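You operate a simulated robot arm through the tools that you are given. There is no shell and no other tool.

You run a simulated robot arm. Do the job below in one go: nothing can be reset, and whatever is moved stays where it is left.

Task
Open the yellow valve; set CLAMP to 6 bar, HEADS to the green card.
Fine: then lock the clamp with the black lever.

The check looks at the end state, three seconds after you hand in, the way a careful person would. Anything else that was tipped, shoved, dropped, spilled or broken makes it a failure.

Robot
A 7-joint arm with a fingered hand, fixed in place. Base frame: the origin is on the floor under the middle of its stand, x ahead of it, y to its left, z up. Units: m, degrees, N and s.
With the tool pointing down near the work surface it reaches from about 0.1 to 0.72 m from the base axis. Its first joint turns from -69.0 to 172.0 degrees. Payload 3.4 kg.
Tool frame: the origin (TCP) lies between the finger pads and is the grasp point; the fingertips stand 0.039 m ahead of it; z points along the fingers, y is the line along which they close. The gripper opens to 0.18 m; its body begins 0.111 m behind the TCP. The gripper is a hand of 3 fingers: y runs from the thumb to the fingers, the wrist lies at [0, 0, -0.262] in the tool frame, and closing takes about 1.5 s.
Orientation is told as [roll, pitch, yaw] about the base's x, y, z axes, in that order, counted from this pose: with the fingers straight down and closing along the base's y, the tool's x points along the base's -x, its y along +y and its z along -z.

Tools
- The arm moves only by the tool jog_arm. Its argument "increments" is a list that holds one entry, the list of rows, each a list of 6 numbers: the shift along the tool's x, y, z in units of 25 mm (1.0 is 25 mm), then the turn, a rotation vector about the tool's x, y, z in units of 5 degrees (1.0 is 5 degrees). In form: [[[dx, dy, dz, wx, wy, wz], ...]]. A call has 1 to 20 rows; each row shifts and turns the commanded pose from where the row before left it, along the tool's axes as they then stand. "grip" is the gripper command, from -1 (fully open) to 1 (shut), values between in proportion, set as the call begins (left out, the last holds). A call with a number of a shift or a turn outside -1 to 1 is refused whole. A row lasts 0.2 s, in which the tool goes at most 0.05 m and 8.6 degrees; a call with a longer step from one row to the next is refused whole, and so is a gripper value outside its range. Where a pose cannot be reached the arm comes as near as it can. A force on the tool above 80 N (or 10 N above the force at the start of the call, whichever is more), or a blocked arm, ends the call early, and 0.2 s more pass. Each finger travels about 0.072 m/s and halts on what it meets, pressing with about 23 N; the grip force reading is that of the motor and also rises with nothing between the fingers. The clock runs only during rows and for 0.2 s after the last one: add rows that do not move to give the fingers time. It gives the time, the measured TCP pose, the force on the tool (base axes), the opening and the grip force at its end, in the units of the frame above (readings bear some noise), with the torque about the TCP (base axes, N m) and any sound that the robot's microphone picked up.
- Cameras (640 x 400 px; columns grow to the right, rows downward): "scene" is fixed at [0.0478, 0.6482, 1.8159]; the picture's right is [-0.91, -0.43, 0.00], its down [-0.18, 0.39, -0.90] and it looks along [0.38, -0.82, -0.43] (base axes); focal length 353 px, centre (320, 200). "wrist" rides on the gripper at [0.063, -0.036, -0.128] in the tool frame; the picture's right is [0.50, 0.87, 0.00], its down [-0.75, 0.44, -0.49] and it looks along [-0.43, 0.25, 0.87] (tool axes); focal length 226 px, centre (320, 200). There is no depth. A picture from a camera that has moved, and an enlarged one, comes with that camera's place and axes in the base frame and with its lens.
- grab_frame(camera): a new picture of that camera. The clock stands still meanwhile.
- slide_trunk(by): moves the trunk up (or, below 0, down) by that many m; the arm rides with it, the base frame stays. It gives what a move gives, with no picture.
- curl_fingers(finger1, finger2, thumb_bend): sets how far each is bent, from 0 (flat) to 100 (curled in); at 30 the hand is open as for a grip, at 70 the pads meet at the TCP. One left out holds its place. A second passes; each finger stops where it meets its share of the squeeze, and holds until it gets a number again. A gripper value or a shape takes the hand back. It gives what a move gives, with no picture; readings hold the bend of each and the force on the fingers (four entries, about 0 where the hand has none), thumb and palm.
- preshape(shape): the hand has 3 fingers and takes this shape, open, in about a second: jaw (thumb against the fingers, like two jaws); tri (thumb and two fingers); tip (a fingertip pinch); poke (one finger out to press); point (the index stretched); flat (the hand flat); cup (the hand cupped); fist (a fist). The gripper value then closes the fingers along that shape, each until it touches; the sizes above hold for jaw. It gives what a move gives, with no picture.
- inspect(camera, box): a new picture of the part [left, top, right, bottom] of that camera's present view, enlarged. The clock stands still meanwhile.
- job_done(): hands the job in; it is judged then, once.

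Places have to be worked out from the pictures, the camera data and where the tool is seen. Open the gripper and draw the arm clear of the work before you hand the job in, unless the task says otherwise.

The tools are called after "Call:" as name(argument=value, ...) on one line, values as JSON. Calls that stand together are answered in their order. jog_arm: Moves the arm, as the interface text tells. Its arguments: {"type":"object","properties":{"increments":{"type":"array"},"grip":{"type":"number"}},"required":["increments"]} The other tools are called the same way: slide_trunk (by) moves the trunk up or down; preshape (shape) gives the hand a shape; curl_fingers (finger1, finger2, thumb_bend) moves the fingers one by one; grab_frame (camera) takes a picture; inspect (camera, box) takes an enlarged picture of a part of a camera's view; job_done () hands the job in.

At the start:

```text
time: 0.0
ee_pos: [0.5863, -0.15, 1.4333]
tool_rot: [0.1, 0.0, 0.0]
wrist_force: [-0.5, 0.0, -0.2]
moment: [0.01, -0.01, -0.01]
width: 0.1798
grip_force: 0.1
shape: jaw
bend: [30.0, 30.0, 30.0]
finger forces: [0.1, 0.1, 0.0, 0.1, 0.0, 0.1]
trunk travel left (down, up): [-0.475, 0.067]
```

scene: 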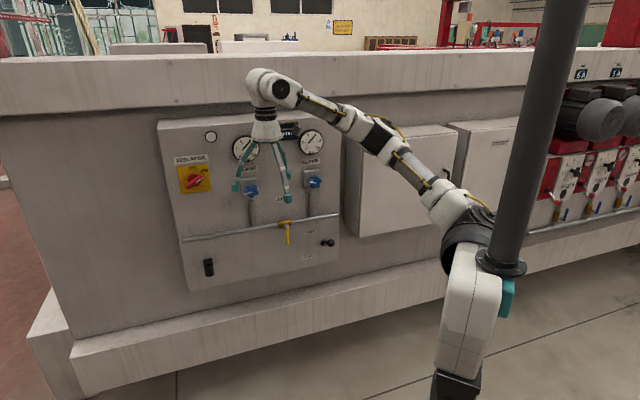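
wrist: 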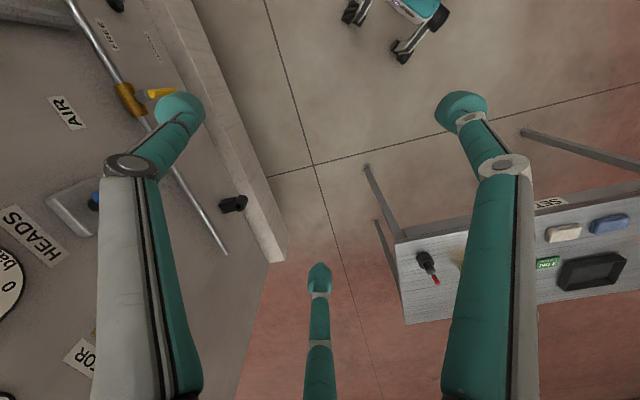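

The scene view shows a panel with gauges, blue knobs, a yellow valve, a black lever. I start by enlarging the panel and the table with cards.

Call:
inspect(camera="scene", box=[150, 110, 350, 300])

Call:
inspect(camera="wrist", box=[380, 180, 640, 340])

Call:
inspect(camera="wrist", box=[0, 0, 280, 400])

```text
2.11 times, centred on (250, 205) of scene
camera zoom: at [0.0478, 0.6482, 1.8159], right [-0.91, -0.43, 0.0], down [-0.18, 0.39, -0.9], along [0.38, -0.82, -0.43], focal length 744 px, centre (467, 190)
```

zoom: 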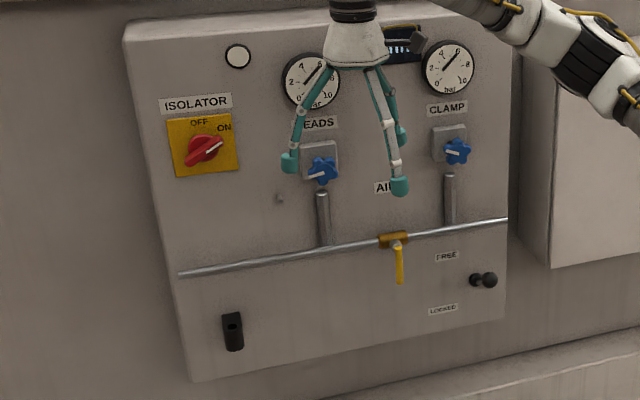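

```text
2.46 times, centred on (510, 260) of wrist
camera zoom: at [0.5254, -0.1851, 1.5607], right [-0.5, 0.87, 0.0], down [0.75, 0.43, 0.49], along [0.43, 0.25, -0.87], focal length 556 px, centre (-148, 52)
```

zoom: 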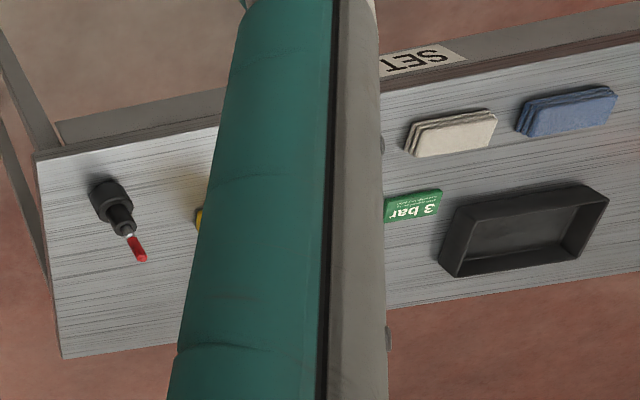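

```text
1.00 times, centred on (140, 200) of wrist (not enlarged: the box is as wide or as high as the picture)
camera zoom: at [0.5254, -0.1851, 1.5607], right [-0.5, 0.87, 0.0], down [0.75, 0.43, 0.49], along [0.43, 0.25, -0.87], focal length 226 px, centre (500, 200)
```

zoom: 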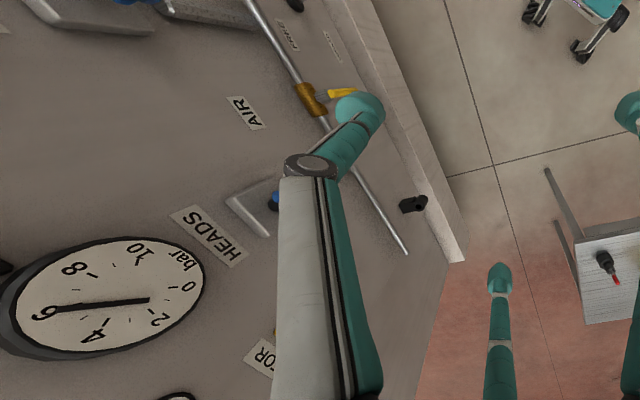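

The HEADS gauge and card need a closer look; the green card seems to read 3 bar. I zoom in on the gauges, knobs, valve and lever.

Call:
inspect(camera="scene", box=[225, 120, 335, 205])

Call:
inspect(camera="scene", box=[260, 190, 350, 270])

Call:
inspect(camera="wrist", box=[520, 190, 640, 290])

Call:
inspect(camera="scene", box=[160, 120, 240, 290])

```text
4.71 times, centred on (280, 162) of scene
camera zoom: at [0.0478, 0.6482, 1.8159], right [-0.91, -0.43, 0.0], down [-0.18, 0.39, -0.9], along [0.38, -0.82, -0.43], focal length 1662 px, centre (508, 376)
```

zoom: 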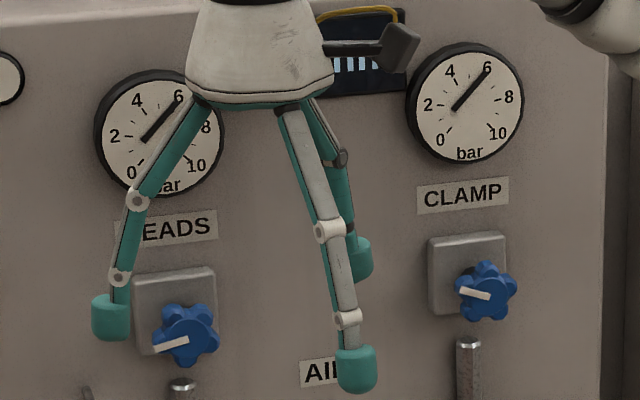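

```text
5.00 times, centred on (305, 230) of scene
camera zoom: at [0.0478, 0.6482, 1.8159], right [-0.91, -0.43, 0.0], down [-0.18, 0.39, -0.9], along [0.38, -0.82, -0.43], focal length 1766 px, centre (395, 50)
```

zoom: 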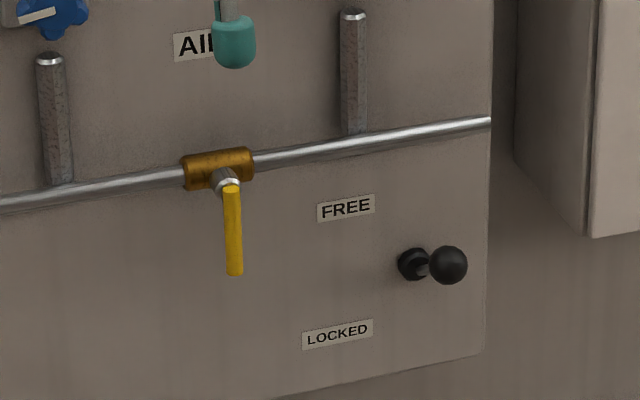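

```text
4.00 times, centred on (580, 240) of wrist
camera zoom: at [0.5254, -0.1851, 1.5607], right [-0.5, 0.87, 0.0], down [0.75, 0.43, 0.49], along [0.43, 0.25, -0.87], focal length 904 px, centre (-720, 40)
```

zoom: 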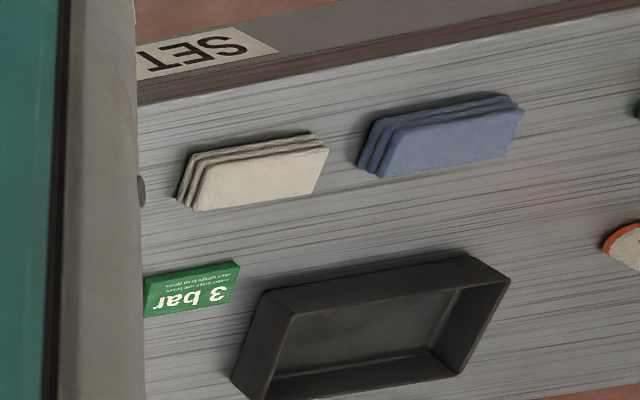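

```text
2.35 times, centred on (200, 205) of scene
camera zoom: at [0.0478, 0.6482, 1.8159], right [-0.91, -0.43, 0.0], down [-0.18, 0.39, -0.9], along [0.38, -0.82, -0.43], focal length 831 px, centre (602, 188)
```

zoom: 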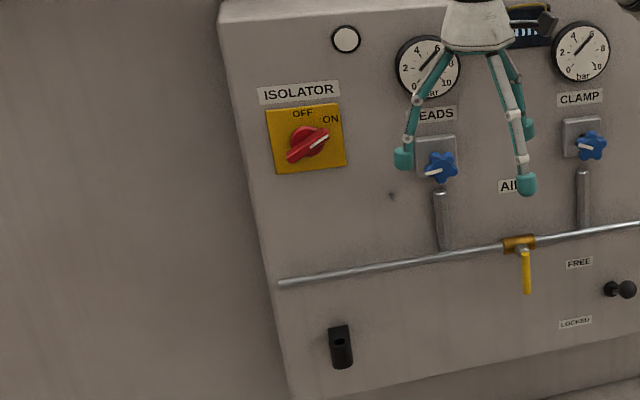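

Both gauges appear to read about 6, the valve handle hangs perpendicular to the pipe, and the panel plane seems to face roughly (-0.7, 0.7, 0) at about 0.9 m from the base. I turn the tool in place to point horizontally at the panel so the wrist camera can look at it squarely.

Call:
jog_arm(increments=[[[0, 0, 0, 0.979, -0.979, 0], [0, 0, 0, 0.979, -0.979, 0], [0, 0, 0, 0.979, -0.979, 0], [0, 0, 0, 0.979, -0.979, 0], [0, 0, 0, 0.979, -0.979, 0], [0, 0, 0, 0.979, -0.979, 0], [0, 0, 0, 0.979, -0.979, 0], [0, 0, 0, 0.979, -0.979, 0], [0, 0, 0, 0.979, -0.979, 0], [0, 0, 0, 0.979, -0.979, 0], [0, 0, 0, 0.979, -0.979, 0], [0, 0, 0, 0.979, -0.979, 0], [0, 0, 0, 0.979, -0.979, 0]]])

Call:
grab_frame(camera="wrist")

Call:
grab_frame(camera="scene")

```text
time: 2.8
ee_pos: [0.584, -0.1449, 1.4346]
tool_rot: [-90.2, -44.9, 45.3]
wrist_force: [0.6, 0.6, -0.2]
moment: [0.0, -0.01, 0.03]
width: 0.1798
grip_force: 0.1
shape: jaw
bend: [30.0, 30.0, 30.0]
finger forces: [0.0, 0.1, 0.0, 0.0, 0.0, 0.0]
trunk travel left (down, up): [-0.475, 0.067]
```

```text
taken
camera wrist: at [0.4455, -0.1027, 1.4157], right [0.18, 0.18, -0.97], down [0.25, 0.94, 0.22], along [0.95, -0.28, 0.13], focal length 226 px, centre (320, 200)
```

wrist: 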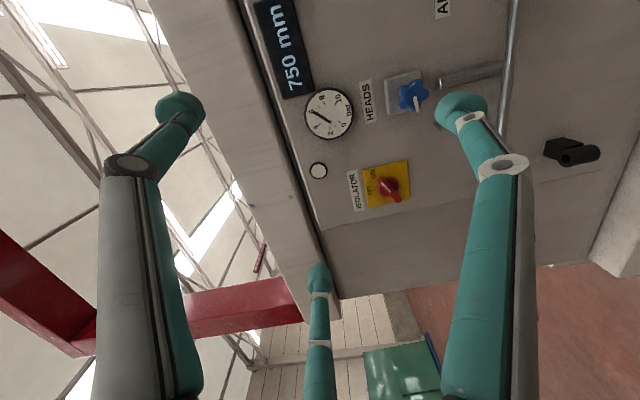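

```text
taken
```

scene: 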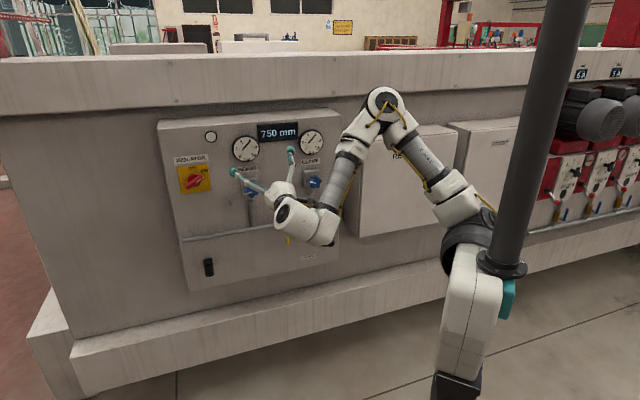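

The panel has a "750 mm" display, gauges and knobs. I zoom both cameras on matching points to triangulate.

Call:
inspect(camera="wrist", box=[290, 50, 450, 150])

Call:
inspect(camera="scene", box=[225, 115, 345, 190])

Call:
inspect(camera="scene", box=[160, 120, 280, 195])

Call:
inspect(camera="wrist", box=[290, 130, 450, 230])

```text
4.00 times, centred on (370, 100) of wrist
camera zoom: at [0.4455, -0.1027, 1.4157], right [0.18, 0.18, -0.97], down [0.25, 0.94, 0.22], along [0.95, -0.28, 0.13], focal length 904 px, centre (120, 600)
```

zoom: 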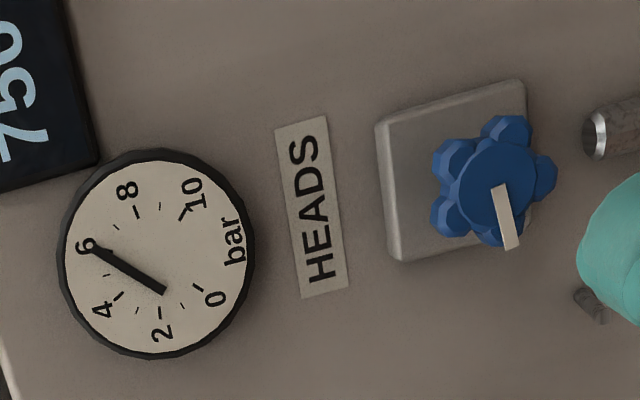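

```text
5.33 times, centred on (285, 152) of scene
camera zoom: at [0.0478, 0.6482, 1.8159], right [-0.91, -0.43, 0.0], down [-0.18, 0.39, -0.9], along [0.38, -0.82, -0.43], focal length 1884 px, centre (507, 453)
```

zoom: 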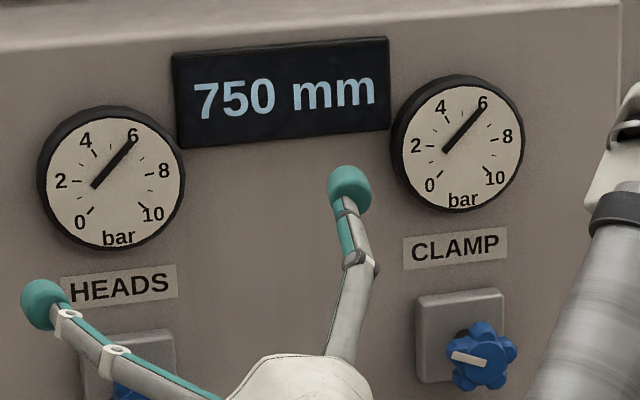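

```text
5.33 times, centred on (220, 158) of scene
camera zoom: at [0.0478, 0.6482, 1.8159], right [-0.91, -0.43, 0.0], down [-0.18, 0.39, -0.9], along [0.38, -0.82, -0.43], focal length 1884 px, centre (853, 427)
```

zoom: 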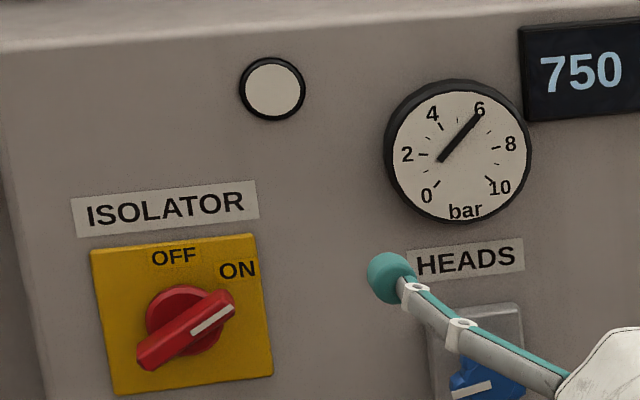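

```text
4.00 times, centred on (370, 180) of wrist
camera zoom: at [0.4455, -0.1027, 1.4157], right [0.18, 0.18, -0.97], down [0.25, 0.94, 0.22], along [0.95, -0.28, 0.13], focal length 904 px, centre (120, 280)
```

zoom: 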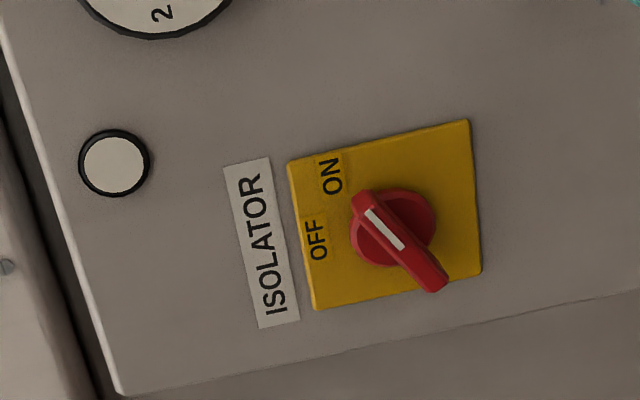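

Triangulation puts the HEADS gauge at about (0.849, -0.396, 1.418) and the isolator at (0.977, -0.250, 1.321), so the panel is a vertical plane facing about (-0.71, 0.71, 0). I roll the tool 45° so the closing line lies horizontally along the panel, then look again.

Call:
jog_arm(increments=[[[0, 0, 0, 0, 0, 1], [0, 0, 0, 0, 0, 1], [0, 0, 0, 0, 0, 1], [0, 0, 0, 0, 0, 1], [0, 0, 0, 0, 0, 1], [0, 0, 0, 0, 0, 1], [0, 0, 0, 0, 0, 1], [0, 0, 0, 0, 0, 1], [0, 0, 0, 0, 0, 1]]])

Call:
slide_trunk(by=-0.25)

Call:
grab_frame(camera="wrist")

Call:
grab_frame(camera="scene")

```text
time: 4.8
ee_pos: [0.5828, -0.1457, 1.4344]
tool_rot: [94.8, -89.9, -139.7]
wrist_force: [-0.2, -0.5, 0.2]
moment: [-0.01, 0.01, 0.03]
width: 0.1799
grip_force: 0.1
shape: jaw
bend: [30.0, 30.0, 30.0]
finger forces: [0.0, 0.0, 0.0, 0.1, 0.0, 0.0]
trunk travel left (down, up): [-0.475, 0.067]
```

```text
time: 7.4
ee_pos: [0.5832, -0.147, 1.1863]
tool_rot: [125.8, -89.8, -170.8]
wrist_force: [0.4, 0.4, -0.5]
moment: [-0.01, -0.02, 0.04]
width: 0.1799
grip_force: 0.0
shape: jaw
bend: [30.0, 30.0, 30.0]
finger forces: [0.1, 0.1, 0.0, 0.0, 0.1, 0.0]
trunk travel left (down, up): [-0.225, 0.317]
```

```text
taken
camera wrist: at [0.4682, -0.08, 1.1224], right [0.61, 0.61, -0.5], down [-0.04, 0.66, 0.75], along [0.79, -0.44, 0.43], focal length 226 px, centre (320, 200)
```

wrist: 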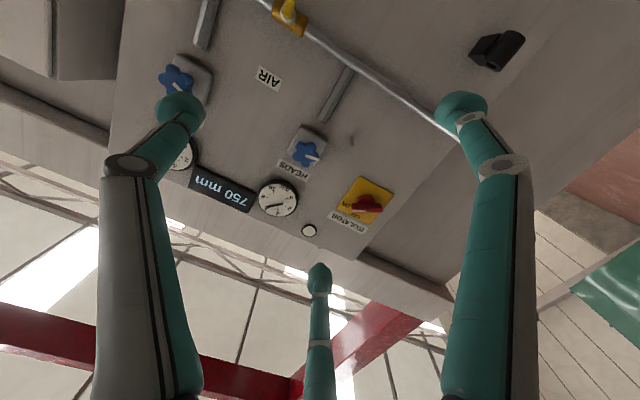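

```text
taken
```

scene: 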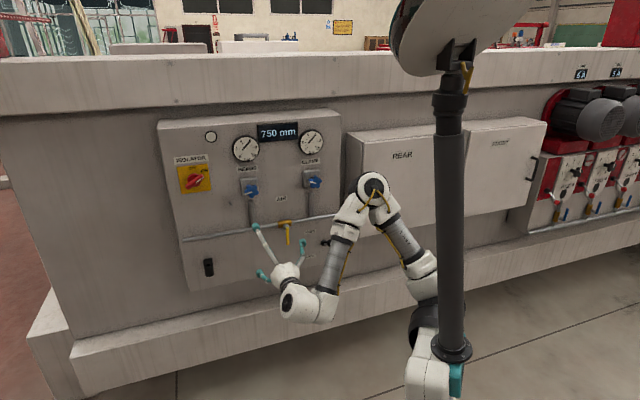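

The tool now points squarely at the panel (x down, y along the panel). I zoom in on knobs, valve and lever in both views.

Call:
inspect(camera="wrist", box=[130, 0, 330, 125])

Call:
inspect(camera="wrist", box=[230, 100, 390, 200])

Call:
inspect(camera="scene", box=[225, 150, 345, 225])

Call:
inspect(camera="scene", box=[225, 205, 345, 280])

```text
3.20 times, centred on (230, 62) of wrist
camera zoom: at [0.4682, -0.08, 1.1224], right [0.61, 0.61, -0.5], down [-0.04, 0.66, 0.75], along [0.79, -0.44, 0.43], focal length 723 px, centre (608, 640)
```

zoom: 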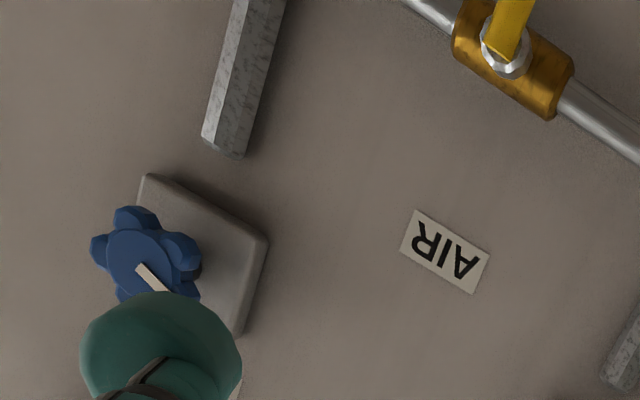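

```text
4.00 times, centred on (310, 150) of wrist
camera zoom: at [0.4682, -0.08, 1.1224], right [0.61, 0.61, -0.5], down [-0.04, 0.66, 0.75], along [0.79, -0.44, 0.43], focal length 904 px, centre (360, 400)
```

zoom: 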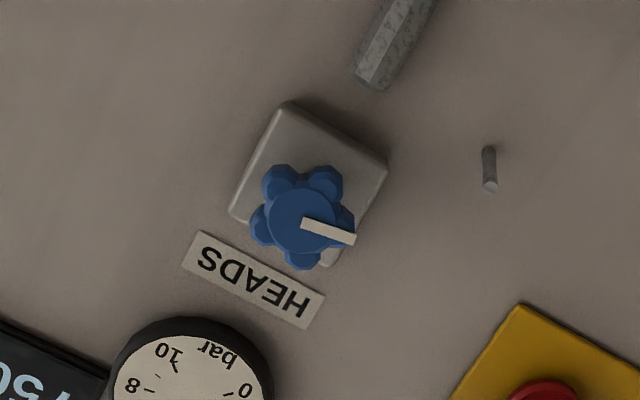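

```text
5.33 times, centred on (285, 188) of scene
camera zoom: at [0.0478, 0.6482, 1.8159], right [-0.91, -0.43, 0.0], down [-0.18, 0.39, -0.9], along [0.38, -0.82, -0.43], focal length 1884 px, centre (507, 267)
```

zoom: 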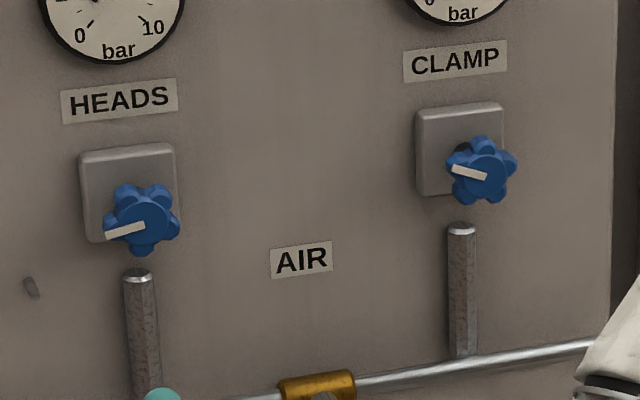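

```text
5.33 times, centred on (285, 242) of scene
camera zoom: at [0.0478, 0.6482, 1.8159], right [-0.91, -0.43, 0.0], down [-0.18, 0.39, -0.9], along [0.38, -0.82, -0.43], focal length 1884 px, centre (507, -27)
```

zoom: 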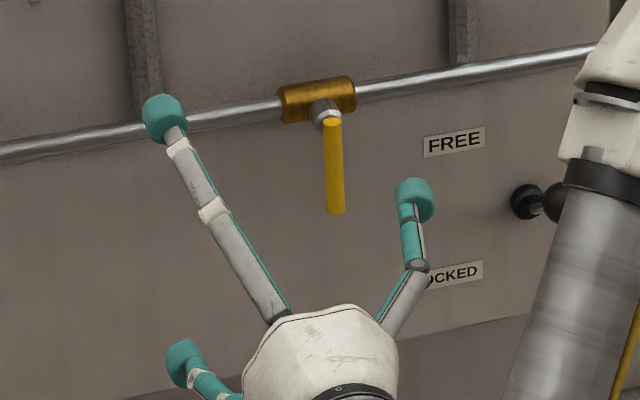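

The knobs triangulate to HEADS (0.811, -0.359, 1.261) and CLAMP (0.629, -0.545, 1.262), the valve hub to (0.724, -0.455, 1.079), with the lever ball near z 0.98. I'll try the "poke" shape for pushing the valve handle and see where its fingertip sits.

Call:
preshape(shape="poke")

Call:
grab_frame(camera="wrist")

Call:
inspect(camera="scene", box=[225, 205, 345, 330])

```text
time: 8.3
ee_pos: [0.5836, -0.1461, 1.1848]
tool_rot: [-110.5, -90.0, 65.5]
wrist_force: [-0.1, 0.9, 0.2]
moment: [-0.04, -0.01, -0.01]
width: 0.0
grip_force: 0.1
shape: poke
bend: [100.0, 100.0, 66.0]
finger forces: [0.0, 0.0, 0.0, 0.0, 0.0, 0.0]
trunk travel left (down, up): [-0.225, 0.317]
```

```text
taken
camera wrist: at [0.4687, -0.0801, 1.1218], right [0.61, 0.61, -0.5], down [-0.04, 0.66, 0.75], along [0.79, -0.44, 0.43], focal length 226 px, centre (320, 200)
```

wrist: 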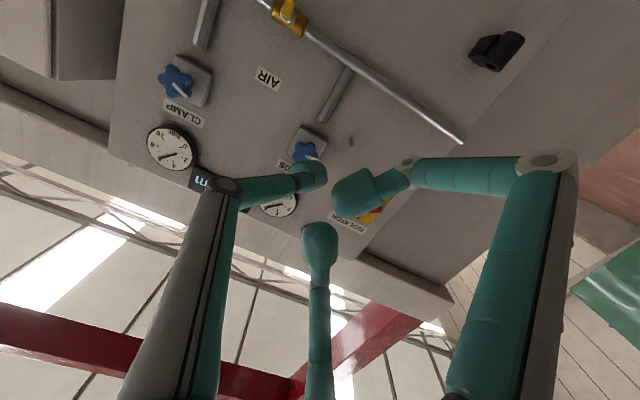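

```text
3.20 times, centred on (285, 268) of scene
camera zoom: at [0.0478, 0.6482, 1.8159], right [-0.91, -0.43, 0.0], down [-0.18, 0.39, -0.9], along [0.38, -0.82, -0.43], focal length 1130 px, centre (432, -16)
```

zoom: 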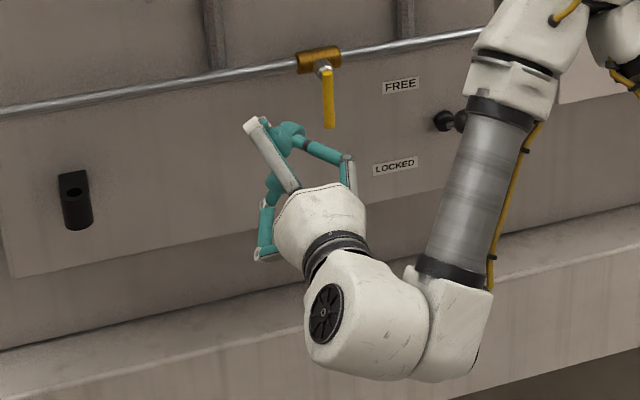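

In "poke" the fingers are all curled with no clear protruding tip. I try "point" instead.

Call:
preshape(shape="point")

Call:
grab_frame(camera="wrist")

Call:
inspect(camera="scene", box=[225, 205, 345, 330])

```text
time: 9.2
ee_pos: [0.5828, -0.1472, 1.1851]
tool_rot: [-94.2, -90.1, 49.3]
wrist_force: [-0.5, 1.1, 0.0]
moment: [-0.01, -0.02, -0.02]
width: 0.0
grip_force: 0.1
shape: point
bend: [18.0, 100.0, 46.0]
finger forces: [0.0, 0.0, 0.0, 0.0, 0.0, 0.0]
trunk travel left (down, up): [-0.225, 0.317]
```

```text
taken
camera wrist: at [0.4687, -0.0802, 1.1218], right [0.61, 0.61, -0.5], down [-0.04, 0.66, 0.75], along [0.79, -0.44, 0.43], focal length 226 px, centre (320, 200)
```

wrist: 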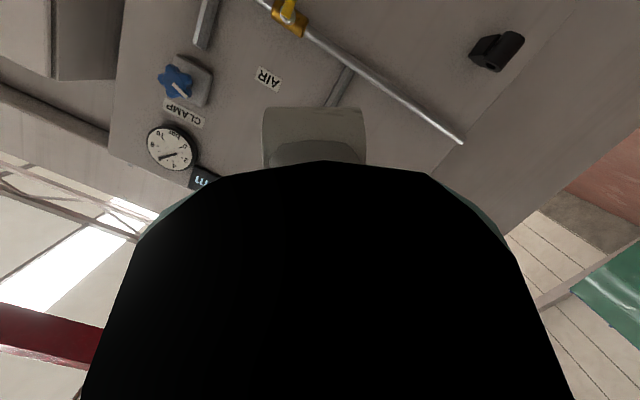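

```text
3.20 times, centred on (285, 268) of scene
camera zoom: at [0.0478, 0.6482, 1.8159], right [-0.91, -0.43, 0.0], down [-0.18, 0.39, -0.9], along [0.38, -0.82, -0.43], focal length 1130 px, centre (432, -16)
```

zoom: 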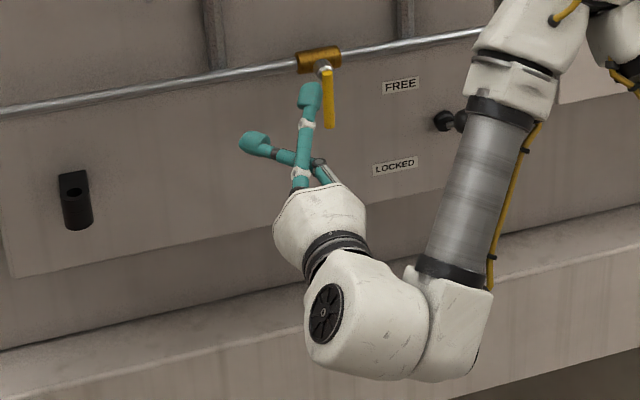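

"Point" blocks the camera, so I go back to the jaw shape and will straddle the handle and turn it with the hand. I move to a standoff about 0.1 m in front of the yellow handle.

Call:
preshape(shape="jaw")

Call:
jog_arm(increments=[[[0.805, -0.59, 0.9, 0, 0, 0], [0.805, -0.59, 0.9, 0, 0, 0], [0.805, -0.59, 0.9, 0, 0, 0], [0.805, -0.59, 0.9, 0, 0, 0], [0.805, -0.59, 0.9, 0, 0, 0], [0.805, -0.59, 0.9, 0, 0, 0], [0.805, -0.59, 0.9, 0, 0, 0], [0.805, -0.59, 0.9, 0, 0, 0]]], grip=-0.2)

Call:
grab_frame(camera="wrist")

Call:
grab_frame(camera="scene")

```text
time: 10.1
ee_pos: [0.5841, -0.1463, 1.1839]
tool_rot: [-106.3, -89.9, 61.4]
wrist_force: [0.5, 0.3, -0.4]
moment: [-0.05, 0.01, 0.01]
width: 0.1801
grip_force: 0.0
shape: jaw
bend: [30.0, 30.0, 30.0]
finger forces: [0.0, 0.1, 0.0, 0.1, 0.1, 0.0]
trunk travel left (down, up): [-0.225, 0.317]
```

```text
time: 11.9
ee_pos: [0.6512, -0.3536, 1.0387]
tool_rot: [54.2, -89.9, -99.2]
wrist_force: [0.3, 0.4, -0.7]
moment: [0.0, 0.02, -0.01]
width: 0.1086
grip_force: 0.0
shape: jaw
bend: [68.0, 68.0, 68.0]
finger forces: [0.0, 0.0, 0.1, 0.1, 0.0, 0.0]
out of reach, approached as far as the arm can: row 5, 6
trunk travel left (down, up): [-0.225, 0.317]
```

```text
taken
camera wrist: at [0.537, -0.288, 0.9747], right [0.61, 0.61, -0.5], down [-0.04, 0.66, 0.75], along [0.79, -0.44, 0.43], focal length 226 px, centre (320, 200)
```

wrist: 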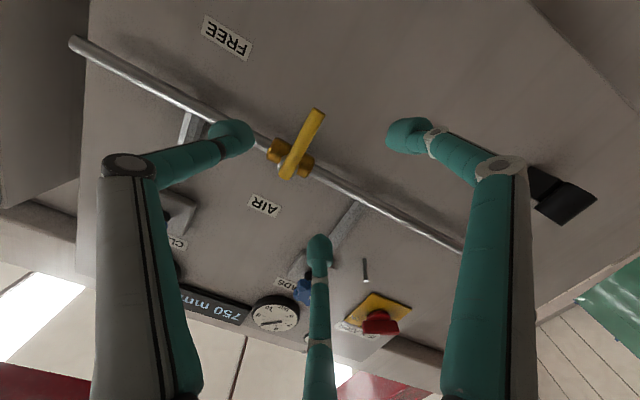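

```text
taken
```

scene: 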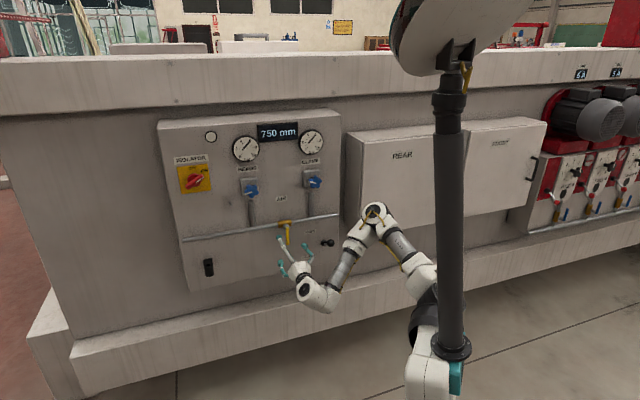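

The hand is now in front of the valve (TCP t≈0.21, n≈-0.71, z≈1.04). I zoom in on the valve to refine the hub and handle position.

Call:
inspect(camera="wrist", box=[230, 80, 390, 200])

Call:
inspect(camera="scene", box=[255, 200, 345, 280])

```text
3.33 times, centred on (310, 140) of wrist
camera zoom: at [0.537, -0.288, 0.9747], right [0.61, 0.61, -0.5], down [-0.04, 0.66, 0.75], along [0.79, -0.44, 0.43], focal length 754 px, centre (353, 400)
```

zoom: 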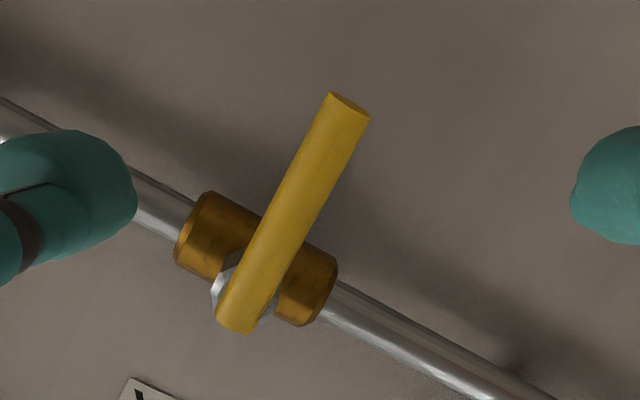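

```text
5.00 times, centred on (300, 240) of scene
camera zoom: at [0.0478, 0.6482, 1.8159], right [-0.91, -0.43, 0.0], down [-0.18, 0.39, -0.9], along [0.38, -0.82, -0.43], focal length 1766 px, centre (420, 0)
```

zoom: 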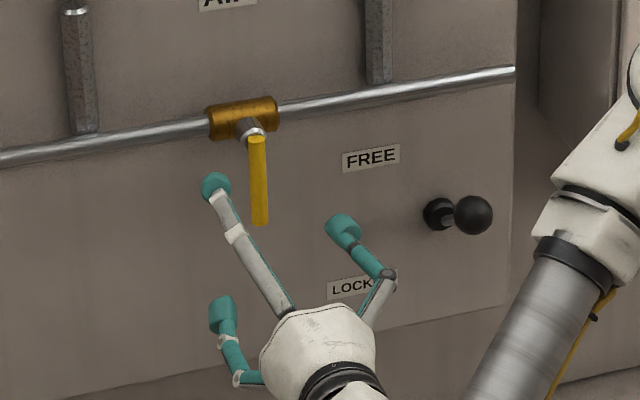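

The handle runs from (0.710, -0.441, 1.081) down to z≈1.003, and the two fingers look widely spaced in jaw. I back off a bit and look at the "tip" and "tri" shapes.

Call:
jog_arm(increments=[[[0, 0, -1, 0, 0, 0], [0, 0, -1, 0, 0, 0]]])

Call:
preshape(shape="tip")

Call:
grab_frame(camera="wrist")

Call:
inspect(camera="scene", box=[255, 200, 375, 320])

Call:
preshape(shape="tri")

Call:
grab_frame(camera="wrist")

Call:
inspect(camera="scene", box=[255, 200, 375, 320])

```text
time: 12.5
ee_pos: [0.6432, -0.331, 1.0491]
tool_rot: [-13.8, -89.7, -31.1]
wrist_force: [0.4, -0.1, -0.2]
moment: [-0.04, 0.01, 0.02]
width: 0.1087
grip_force: 0.1
shape: jaw
bend: [68.0, 68.0, 68.0]
finger forces: [0.1, 0.1, 0.0, 0.1, 0.0, 0.1]
out of reach, approached as far as the arm can: row 1, 2
trunk travel left (down, up): [-0.225, 0.317]
```

```text
time: 13.4
ee_pos: [0.6441, -0.3313, 1.0494]
tool_rot: [-5.5, -89.8, -39.3]
wrist_force: [0.1, -1.3, 0.7]
moment: [0.0, 0.01, 0.01]
width: 0.1799
grip_force: 0.0
shape: tip
bend: [30.0, 30.0, 30.0]
finger forces: [0.1, 0.0, 0.0, 0.1, 0.1, 0.0]
trunk travel left (down, up): [-0.225, 0.317]
```

```text
taken
camera wrist: at [0.5286, -0.2655, 0.9867], right [0.61, 0.62, -0.5], down [-0.04, 0.65, 0.76], along [0.79, -0.44, 0.42], focal length 226 px, centre (320, 200)
```

wrist: 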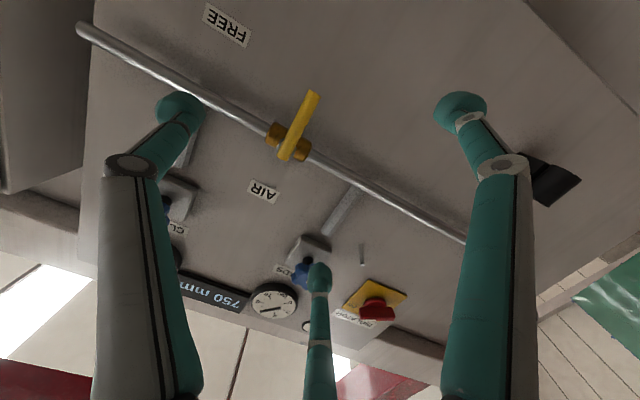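

```text
3.33 times, centred on (315, 260) of scene
camera zoom: at [0.0478, 0.6482, 1.8159], right [-0.91, -0.43, 0.0], down [-0.18, 0.39, -0.9], along [0.38, -0.82, -0.43], focal length 1177 px, centre (337, 0)
```

zoom: 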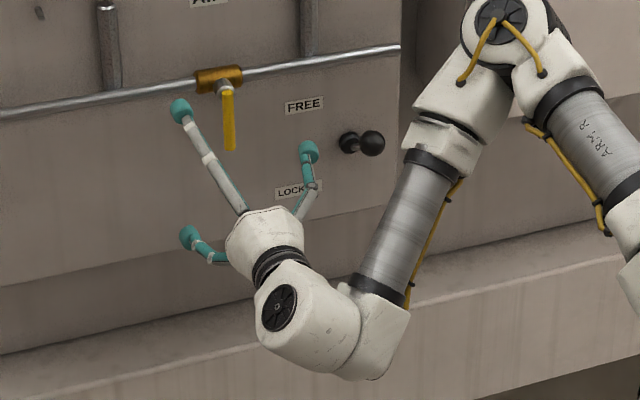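

```text
time: 14.3
ee_pos: [0.6444, -0.3313, 1.0505]
tool_rot: [-2.7, -89.8, -42.2]
wrist_force: [-0.2, -1.0, 0.1]
moment: [-0.02, 0.0, -0.02]
width: 0.18
grip_force: 0.0
shape: tri
bend: [30.0, 30.0, 30.0]
finger forces: [0.0, 0.0, 0.0, 0.0, 0.1, 0.0]
trunk travel left (down, up): [-0.225, 0.317]
```

```text
taken
camera wrist: at [0.5286, -0.2656, 0.9868], right [0.61, 0.62, -0.5], down [-0.04, 0.65, 0.76], along [0.79, -0.44, 0.42], focal length 226 px, centre (320, 200)
```

wrist: 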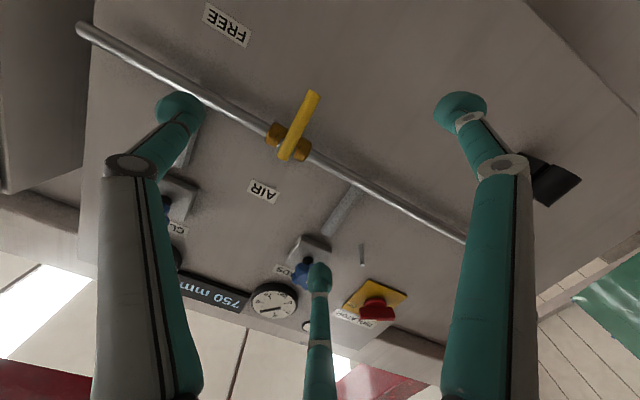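

```text
3.33 times, centred on (315, 260) of scene
camera zoom: at [0.0478, 0.6482, 1.8159], right [-0.91, -0.43, 0.0], down [-0.18, 0.39, -0.9], along [0.38, -0.82, -0.43], focal length 1177 px, centre (337, 0)
```

zoom: 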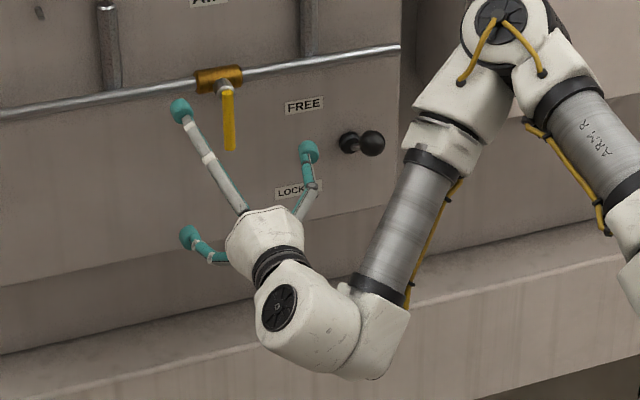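

All three shapes are radially symmetric (three fingers 120° apart), good for the knobs. The arm is near a limit at this height, so I raise the tool by 0.135 m and lower the trunk the same amount.

Call:
jog_arm(increments=[[[-0.9, 0, 0, 0, 0, 0], [-0.9, 0, 0, 0, 0, 0], [-0.9, 0, 0, 0, 0, 0], [-0.9, 0, 0, 0, 0, 0], [-0.9, 0, 0, 0, 0, 0], [-0.9, 0, 0, 0, 0, 0]]])

Call:
slide_trunk(by=-0.15)

Call:
grab_frame(camera="scene")

```text
time: 15.7
ee_pos: [0.6428, -0.3314, 1.1852]
tool_rot: [-139.6, -89.9, 94.6]
wrist_force: [-0.5, -0.2, 0.2]
moment: [-0.03, -0.01, 0.01]
width: 0.18
grip_force: 0.1
shape: tri
bend: [30.0, 30.0, 30.0]
finger forces: [0.1, 0.1, 0.0, 0.1, 0.0, 0.1]
trunk travel left (down, up): [-0.225, 0.317]
```

```text
time: 17.4
ee_pos: [0.6476, -0.332, 1.0263]
tool_rot: [-45.5, -89.1, 0.5]
wrist_force: [0.1, 0.7, 0.1]
moment: [0.03, 0.03, 0.04]
width: 0.1796
grip_force: 0.0
shape: tri
bend: [30.0, 30.0, 30.0]
finger forces: [0.0, 0.0, 0.0, 0.0, 0.0, 0.0]
trunk travel left (down, up): [-0.075, 0.467]
```

```text
taken
```

scene: 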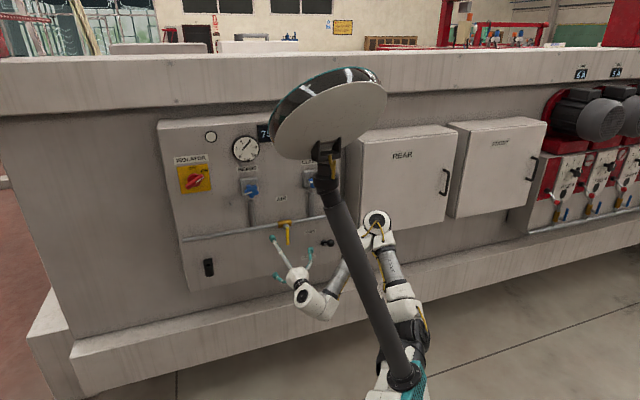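

Trunk is lower and the tool is at about t 0.223, n -0.693, z 1.026. I close the fingers partially here in free space to see where the fingertips end up relative to the handle.

Call:
jog_arm(increments=[[[0, -0.66, 0, 0, 0, 0], [0, -0.66, 0, 0, 0, 0], [0, 0, 0, 0, 0, 0], [0, 0, 0, 0, 0, 0], [0, 0, 0, 0, 0, 0], [0, 0, 0, 0, 0, 0]]], grip=0.4)

Call:
grab_frame(camera="wrist")

Call:
inspect(camera="scene", box=[255, 210, 345, 290])

```text
time: 18.8
ee_pos: [0.6465, -0.3586, 1.0292]
tool_rot: [-47.0, -89.0, 1.9]
wrist_force: [-0.5, -0.2, -0.3]
moment: [0.01, -0.01, 0.0]
width: 0.0547
grip_force: 0.1
shape: tri
bend: [72.0, 72.0, 74.0]
finger forces: [0.0, 0.0, 0.0, 0.1, 0.0, 0.0]
out of reach, approached as far as the arm can: row 1, 2
trunk travel left (down, up): [-0.075, 0.467]
```

```text
taken
camera wrist: at [0.5308, -0.291, 0.9671], right [0.6, 0.61, -0.51], down [-0.03, 0.66, 0.75], along [0.8, -0.44, 0.41], focal length 226 px, centre (320, 200)
```

wrist: 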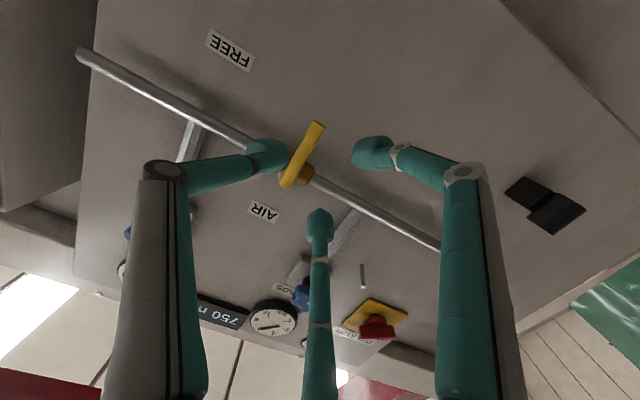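

```text
5.00 times, centred on (300, 250) of scene
camera zoom: at [0.0478, 0.6482, 1.8159], right [-0.91, -0.43, 0.0], down [-0.18, 0.39, -0.9], along [0.38, -0.82, -0.43], focal length 1766 px, centre (420, -50)
```

zoom: 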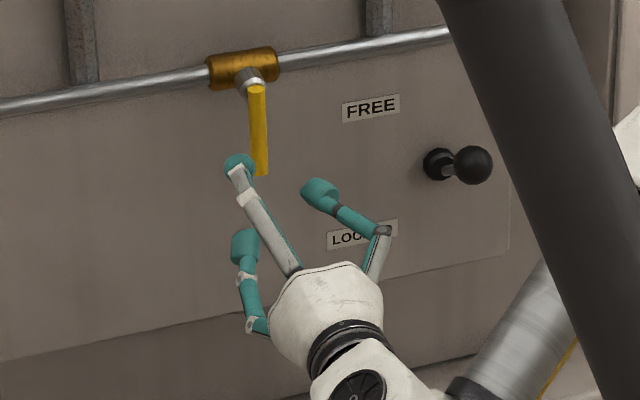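

The fingertips sit about 0.03 m ahead of the TCP and the handle is just right of centre. I align to t=0.190 and move partway in, then check.

Call:
jog_arm(increments=[[[0, -0.27, 0.8, 0, 0, 0], [0, -0.27, 0.8, 0, 0, 0], [0, 0, 0, 0, 0, 0]]], grip=0.15)

Call:
grab_frame(camera="wrist")

Call:
inspect(camera="scene", box=[255, 205, 345, 285])

```text
time: 19.6
ee_pos: [0.6647, -0.3945, 1.0292]
tool_rot: [-49.9, -89.0, 4.8]
wrist_force: [0.4, -1.1, 0.2]
moment: [0.0, 0.0, 0.01]
width: 0.076
grip_force: 0.2
shape: tri
bend: [72.0, 72.0, 73.0]
finger forces: [0.1, 0.0, 0.0, 0.0, 0.0, 0.0]
trunk travel left (down, up): [-0.075, 0.467]
```

```text
taken
camera wrist: at [0.5495, -0.3281, 0.9673], right [0.6, 0.61, -0.51], down [-0.03, 0.66, 0.75], along [0.8, -0.44, 0.41], focal length 226 px, centre (320, 200)
```

wrist: 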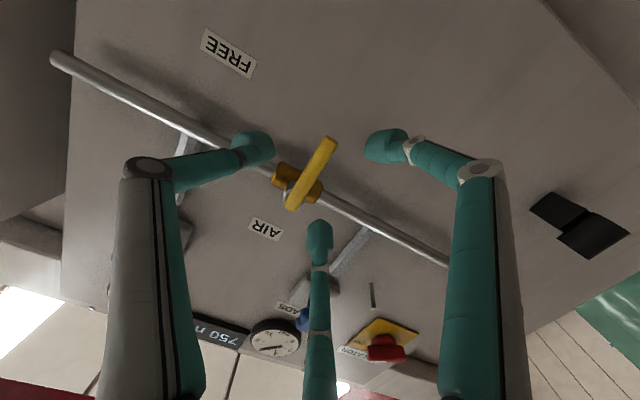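

```text
5.00 times, centred on (300, 245) of scene
camera zoom: at [0.0478, 0.6482, 1.8159], right [-0.91, -0.43, 0.0], down [-0.18, 0.39, -0.9], along [0.38, -0.82, -0.43], focal length 1766 px, centre (420, -25)
```

zoom: 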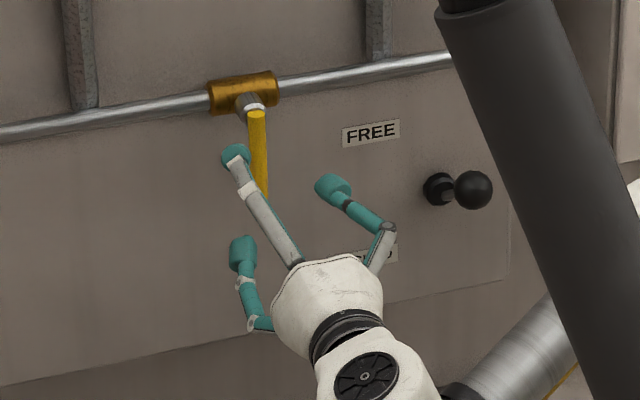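

The handle lies on the tool axis with fingers on either side. I advance 0.054 m so the fingertips pass the handle but stay in front of the pipe.

Call:
jog_arm(increments=[[[0, 0, 0.72, 0, 0, 0], [0, 0, 0.72, 0, 0, 0], [0, 0, 0.72, 0, 0, 0], [0, 0, 0, 0, 0, 0]]])

Call:
grab_frame(camera="wrist")

Call:
inspect(camera="scene", box=[255, 205, 345, 285])

```text
time: 20.6
ee_pos: [0.702, -0.433, 1.0286]
tool_rot: [-48.9, -89.0, 3.7]
wrist_force: [0.2, 0.6, -0.5]
moment: [0.0, -0.01, 0.01]
width: 0.0759
grip_force: 0.0
shape: tri
bend: [72.0, 72.0, 73.0]
finger forces: [0.0, 0.1, 0.0, 0.0, 0.1, 0.0]
trunk travel left (down, up): [-0.075, 0.467]
```

```text
taken
camera wrist: at [0.5863, -0.366, 0.9662], right [0.6, 0.61, -0.51], down [-0.03, 0.66, 0.75], along [0.8, -0.44, 0.41], focal length 226 px, centre (320, 200)
```

wrist: 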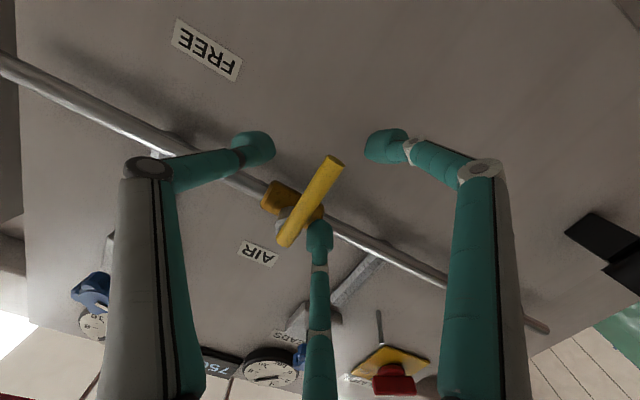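

```text
5.00 times, centred on (300, 245) of scene
camera zoom: at [0.0478, 0.6482, 1.8159], right [-0.91, -0.43, 0.0], down [-0.18, 0.39, -0.9], along [0.38, -0.82, -0.43], focal length 1766 px, centre (420, -25)
```

zoom: 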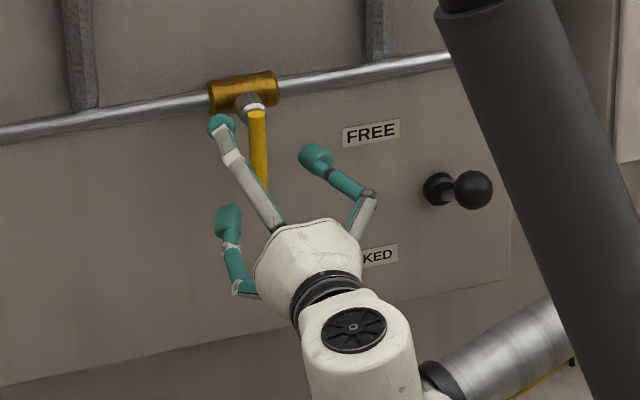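

The handle is centred between the fingers. I close the fingers onto it and check the grip.

Call:
jog_arm(increments=[[[0, 0, 0, 0, 0, 0], [0, 0, 0, 0, 0, 0], [0, 0, 0, 0, 0, 0], [0, 0, 0, 0, 0, 0], [0, 0, 0, 0, 0, 0]]], grip=0.85)

Call:
grab_frame(camera="wrist")

Call:
inspect(camera="scene", box=[255, 205, 345, 285])

```text
time: 21.8
ee_pos: [0.7016, -0.4328, 1.0265]
tool_rot: [-45.6, -89.1, 0.6]
wrist_force: [-0.1, 1.0, 0.1]
moment: [0.01, 0.0, 0.0]
width: 0.0141
grip_force: 0.1
shape: tri
bend: [71.0, 71.0, 72.0]
finger forces: [0.9, 0.7, 0.0, 0.0, 0.0, 0.0]
trunk travel left (down, up): [-0.075, 0.467]
```

```text
taken
camera wrist: at [0.5866, -0.3664, 0.9656], right [0.6, 0.61, -0.51], down [-0.03, 0.66, 0.75], along [0.8, -0.44, 0.41], focal length 226 px, centre (320, 200)
```

wrist: 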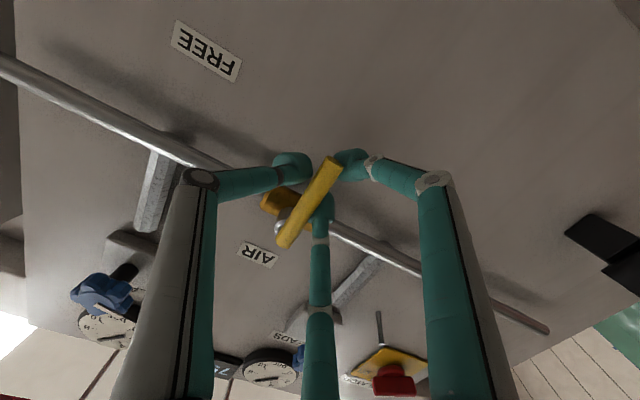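

```text
5.00 times, centred on (300, 245) of scene
camera zoom: at [0.0478, 0.6482, 1.8159], right [-0.91, -0.43, 0.0], down [-0.18, 0.39, -0.9], along [0.38, -0.82, -0.43], focal length 1766 px, centre (420, -25)
```

zoom: 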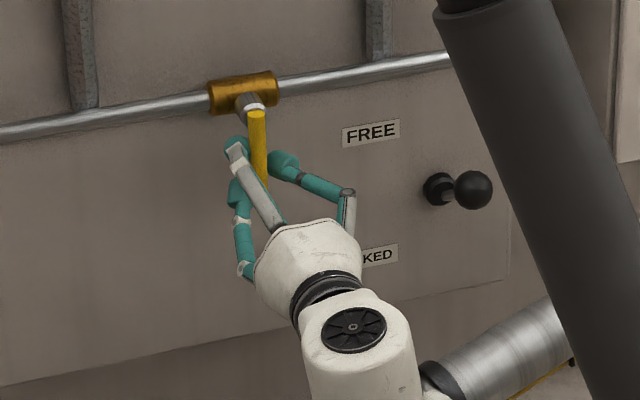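

The handle is lightly gripped. I turn it about the hub 20° counter-clockwise (handle toward the right of the panel) as a test.

Call:
jog_arm(increments=[[[-0.008, -0.183, 0, 0, 0, -1], [-0.008, -0.183, 0, 0, 0, -1], [-0.008, -0.183, 0, 0, 0, -1], [-0.008, -0.183, 0, 0, 0, -1]]])

Call:
inspect(camera="scene", box=[255, 205, 345, 285])

```text
time: 22.8
ee_pos: [0.6926, -0.4427, 1.0295]
tool_rot: [-87.8, -69.0, 43.3]
wrist_force: [13.4, 10.5, -1.1]
moment: [0.16, -0.18, 0.31]
width: 0.0159
grip_force: 0.1
shape: tri
bend: [69.0, 70.0, 72.0]
finger forces: [12.9, 4.2, 0.1, 0.0, 0.0, 0.1]
trunk travel left (down, up): [-0.075, 0.467]
```

```text
5.00 times, centred on (300, 245) of scene
camera zoom: at [0.0478, 0.6482, 1.8159], right [-0.91, -0.43, 0.0], down [-0.18, 0.39, -0.9], along [0.38, -0.82, -0.43], focal length 1766 px, centre (420, -25)
```

zoom: 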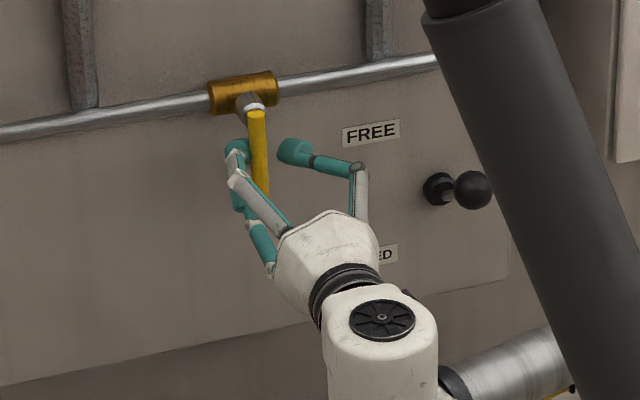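

The handle did not move and the force built to 17 N, so that direction looks like a stop. I reverse and try turning the handle the other way (toward the left).

Call:
jog_arm(increments=[[[-0.008, 0.183, 0, 0, 0, 1], [-0.008, 0.183, 0, 0, 0, 1], [-0.008, 0.183, 0, 0, 0, 1], [-0.008, 0.183, 0, 0, 0, 1]]])

Call:
jog_arm(increments=[[[-0.008, 0.183, 0, 0, 0, 1], [-0.008, 0.183, 0, 0, 0, 1], [-0.008, 0.183, 0, 0, 0, 1], [-0.008, 0.183, 0, 0, 0, 1]]])

Call:
inspect(camera="scene", box=[255, 205, 345, 285])

```text
time: 23.8
ee_pos: [0.7009, -0.4359, 1.0261]
tool_rot: [-40.4, -89.0, -4.9]
wrist_force: [2.7, 2.0, -0.2]
moment: [0.0, 0.05, 0.11]
width: 0.0143
grip_force: 0.1
shape: tri
bend: [71.0, 71.0, 72.0]
finger forces: [1.4, 1.1, 0.0, 0.1, 0.0, 0.0]
trunk travel left (down, up): [-0.075, 0.467]
```

```text
time: 24.8
ee_pos: [0.7155, -0.4201, 1.0286]
tool_rot: [87.8, -70.7, -133.1]
wrist_force: [-0.2, -0.6, 0.2]
moment: [0.0, 0.0, -0.03]
width: 0.0139
grip_force: 0.0
shape: tri
bend: [71.0, 71.0, 72.0]
finger forces: [0.1, 0.0, 0.0, 0.0, 0.7, 0.0]
trunk travel left (down, up): [-0.075, 0.467]
```

```text
5.00 times, centred on (300, 245) of scene
camera zoom: at [0.0478, 0.6482, 1.8159], right [-0.91, -0.43, 0.0], down [-0.18, 0.39, -0.9], along [0.38, -0.82, -0.43], focal length 1766 px, centre (420, -25)
```

zoom: 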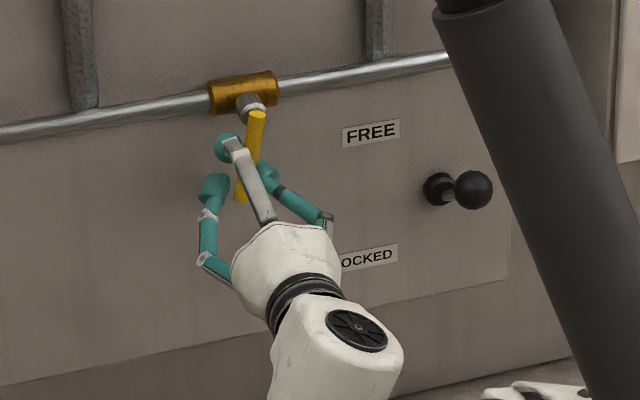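

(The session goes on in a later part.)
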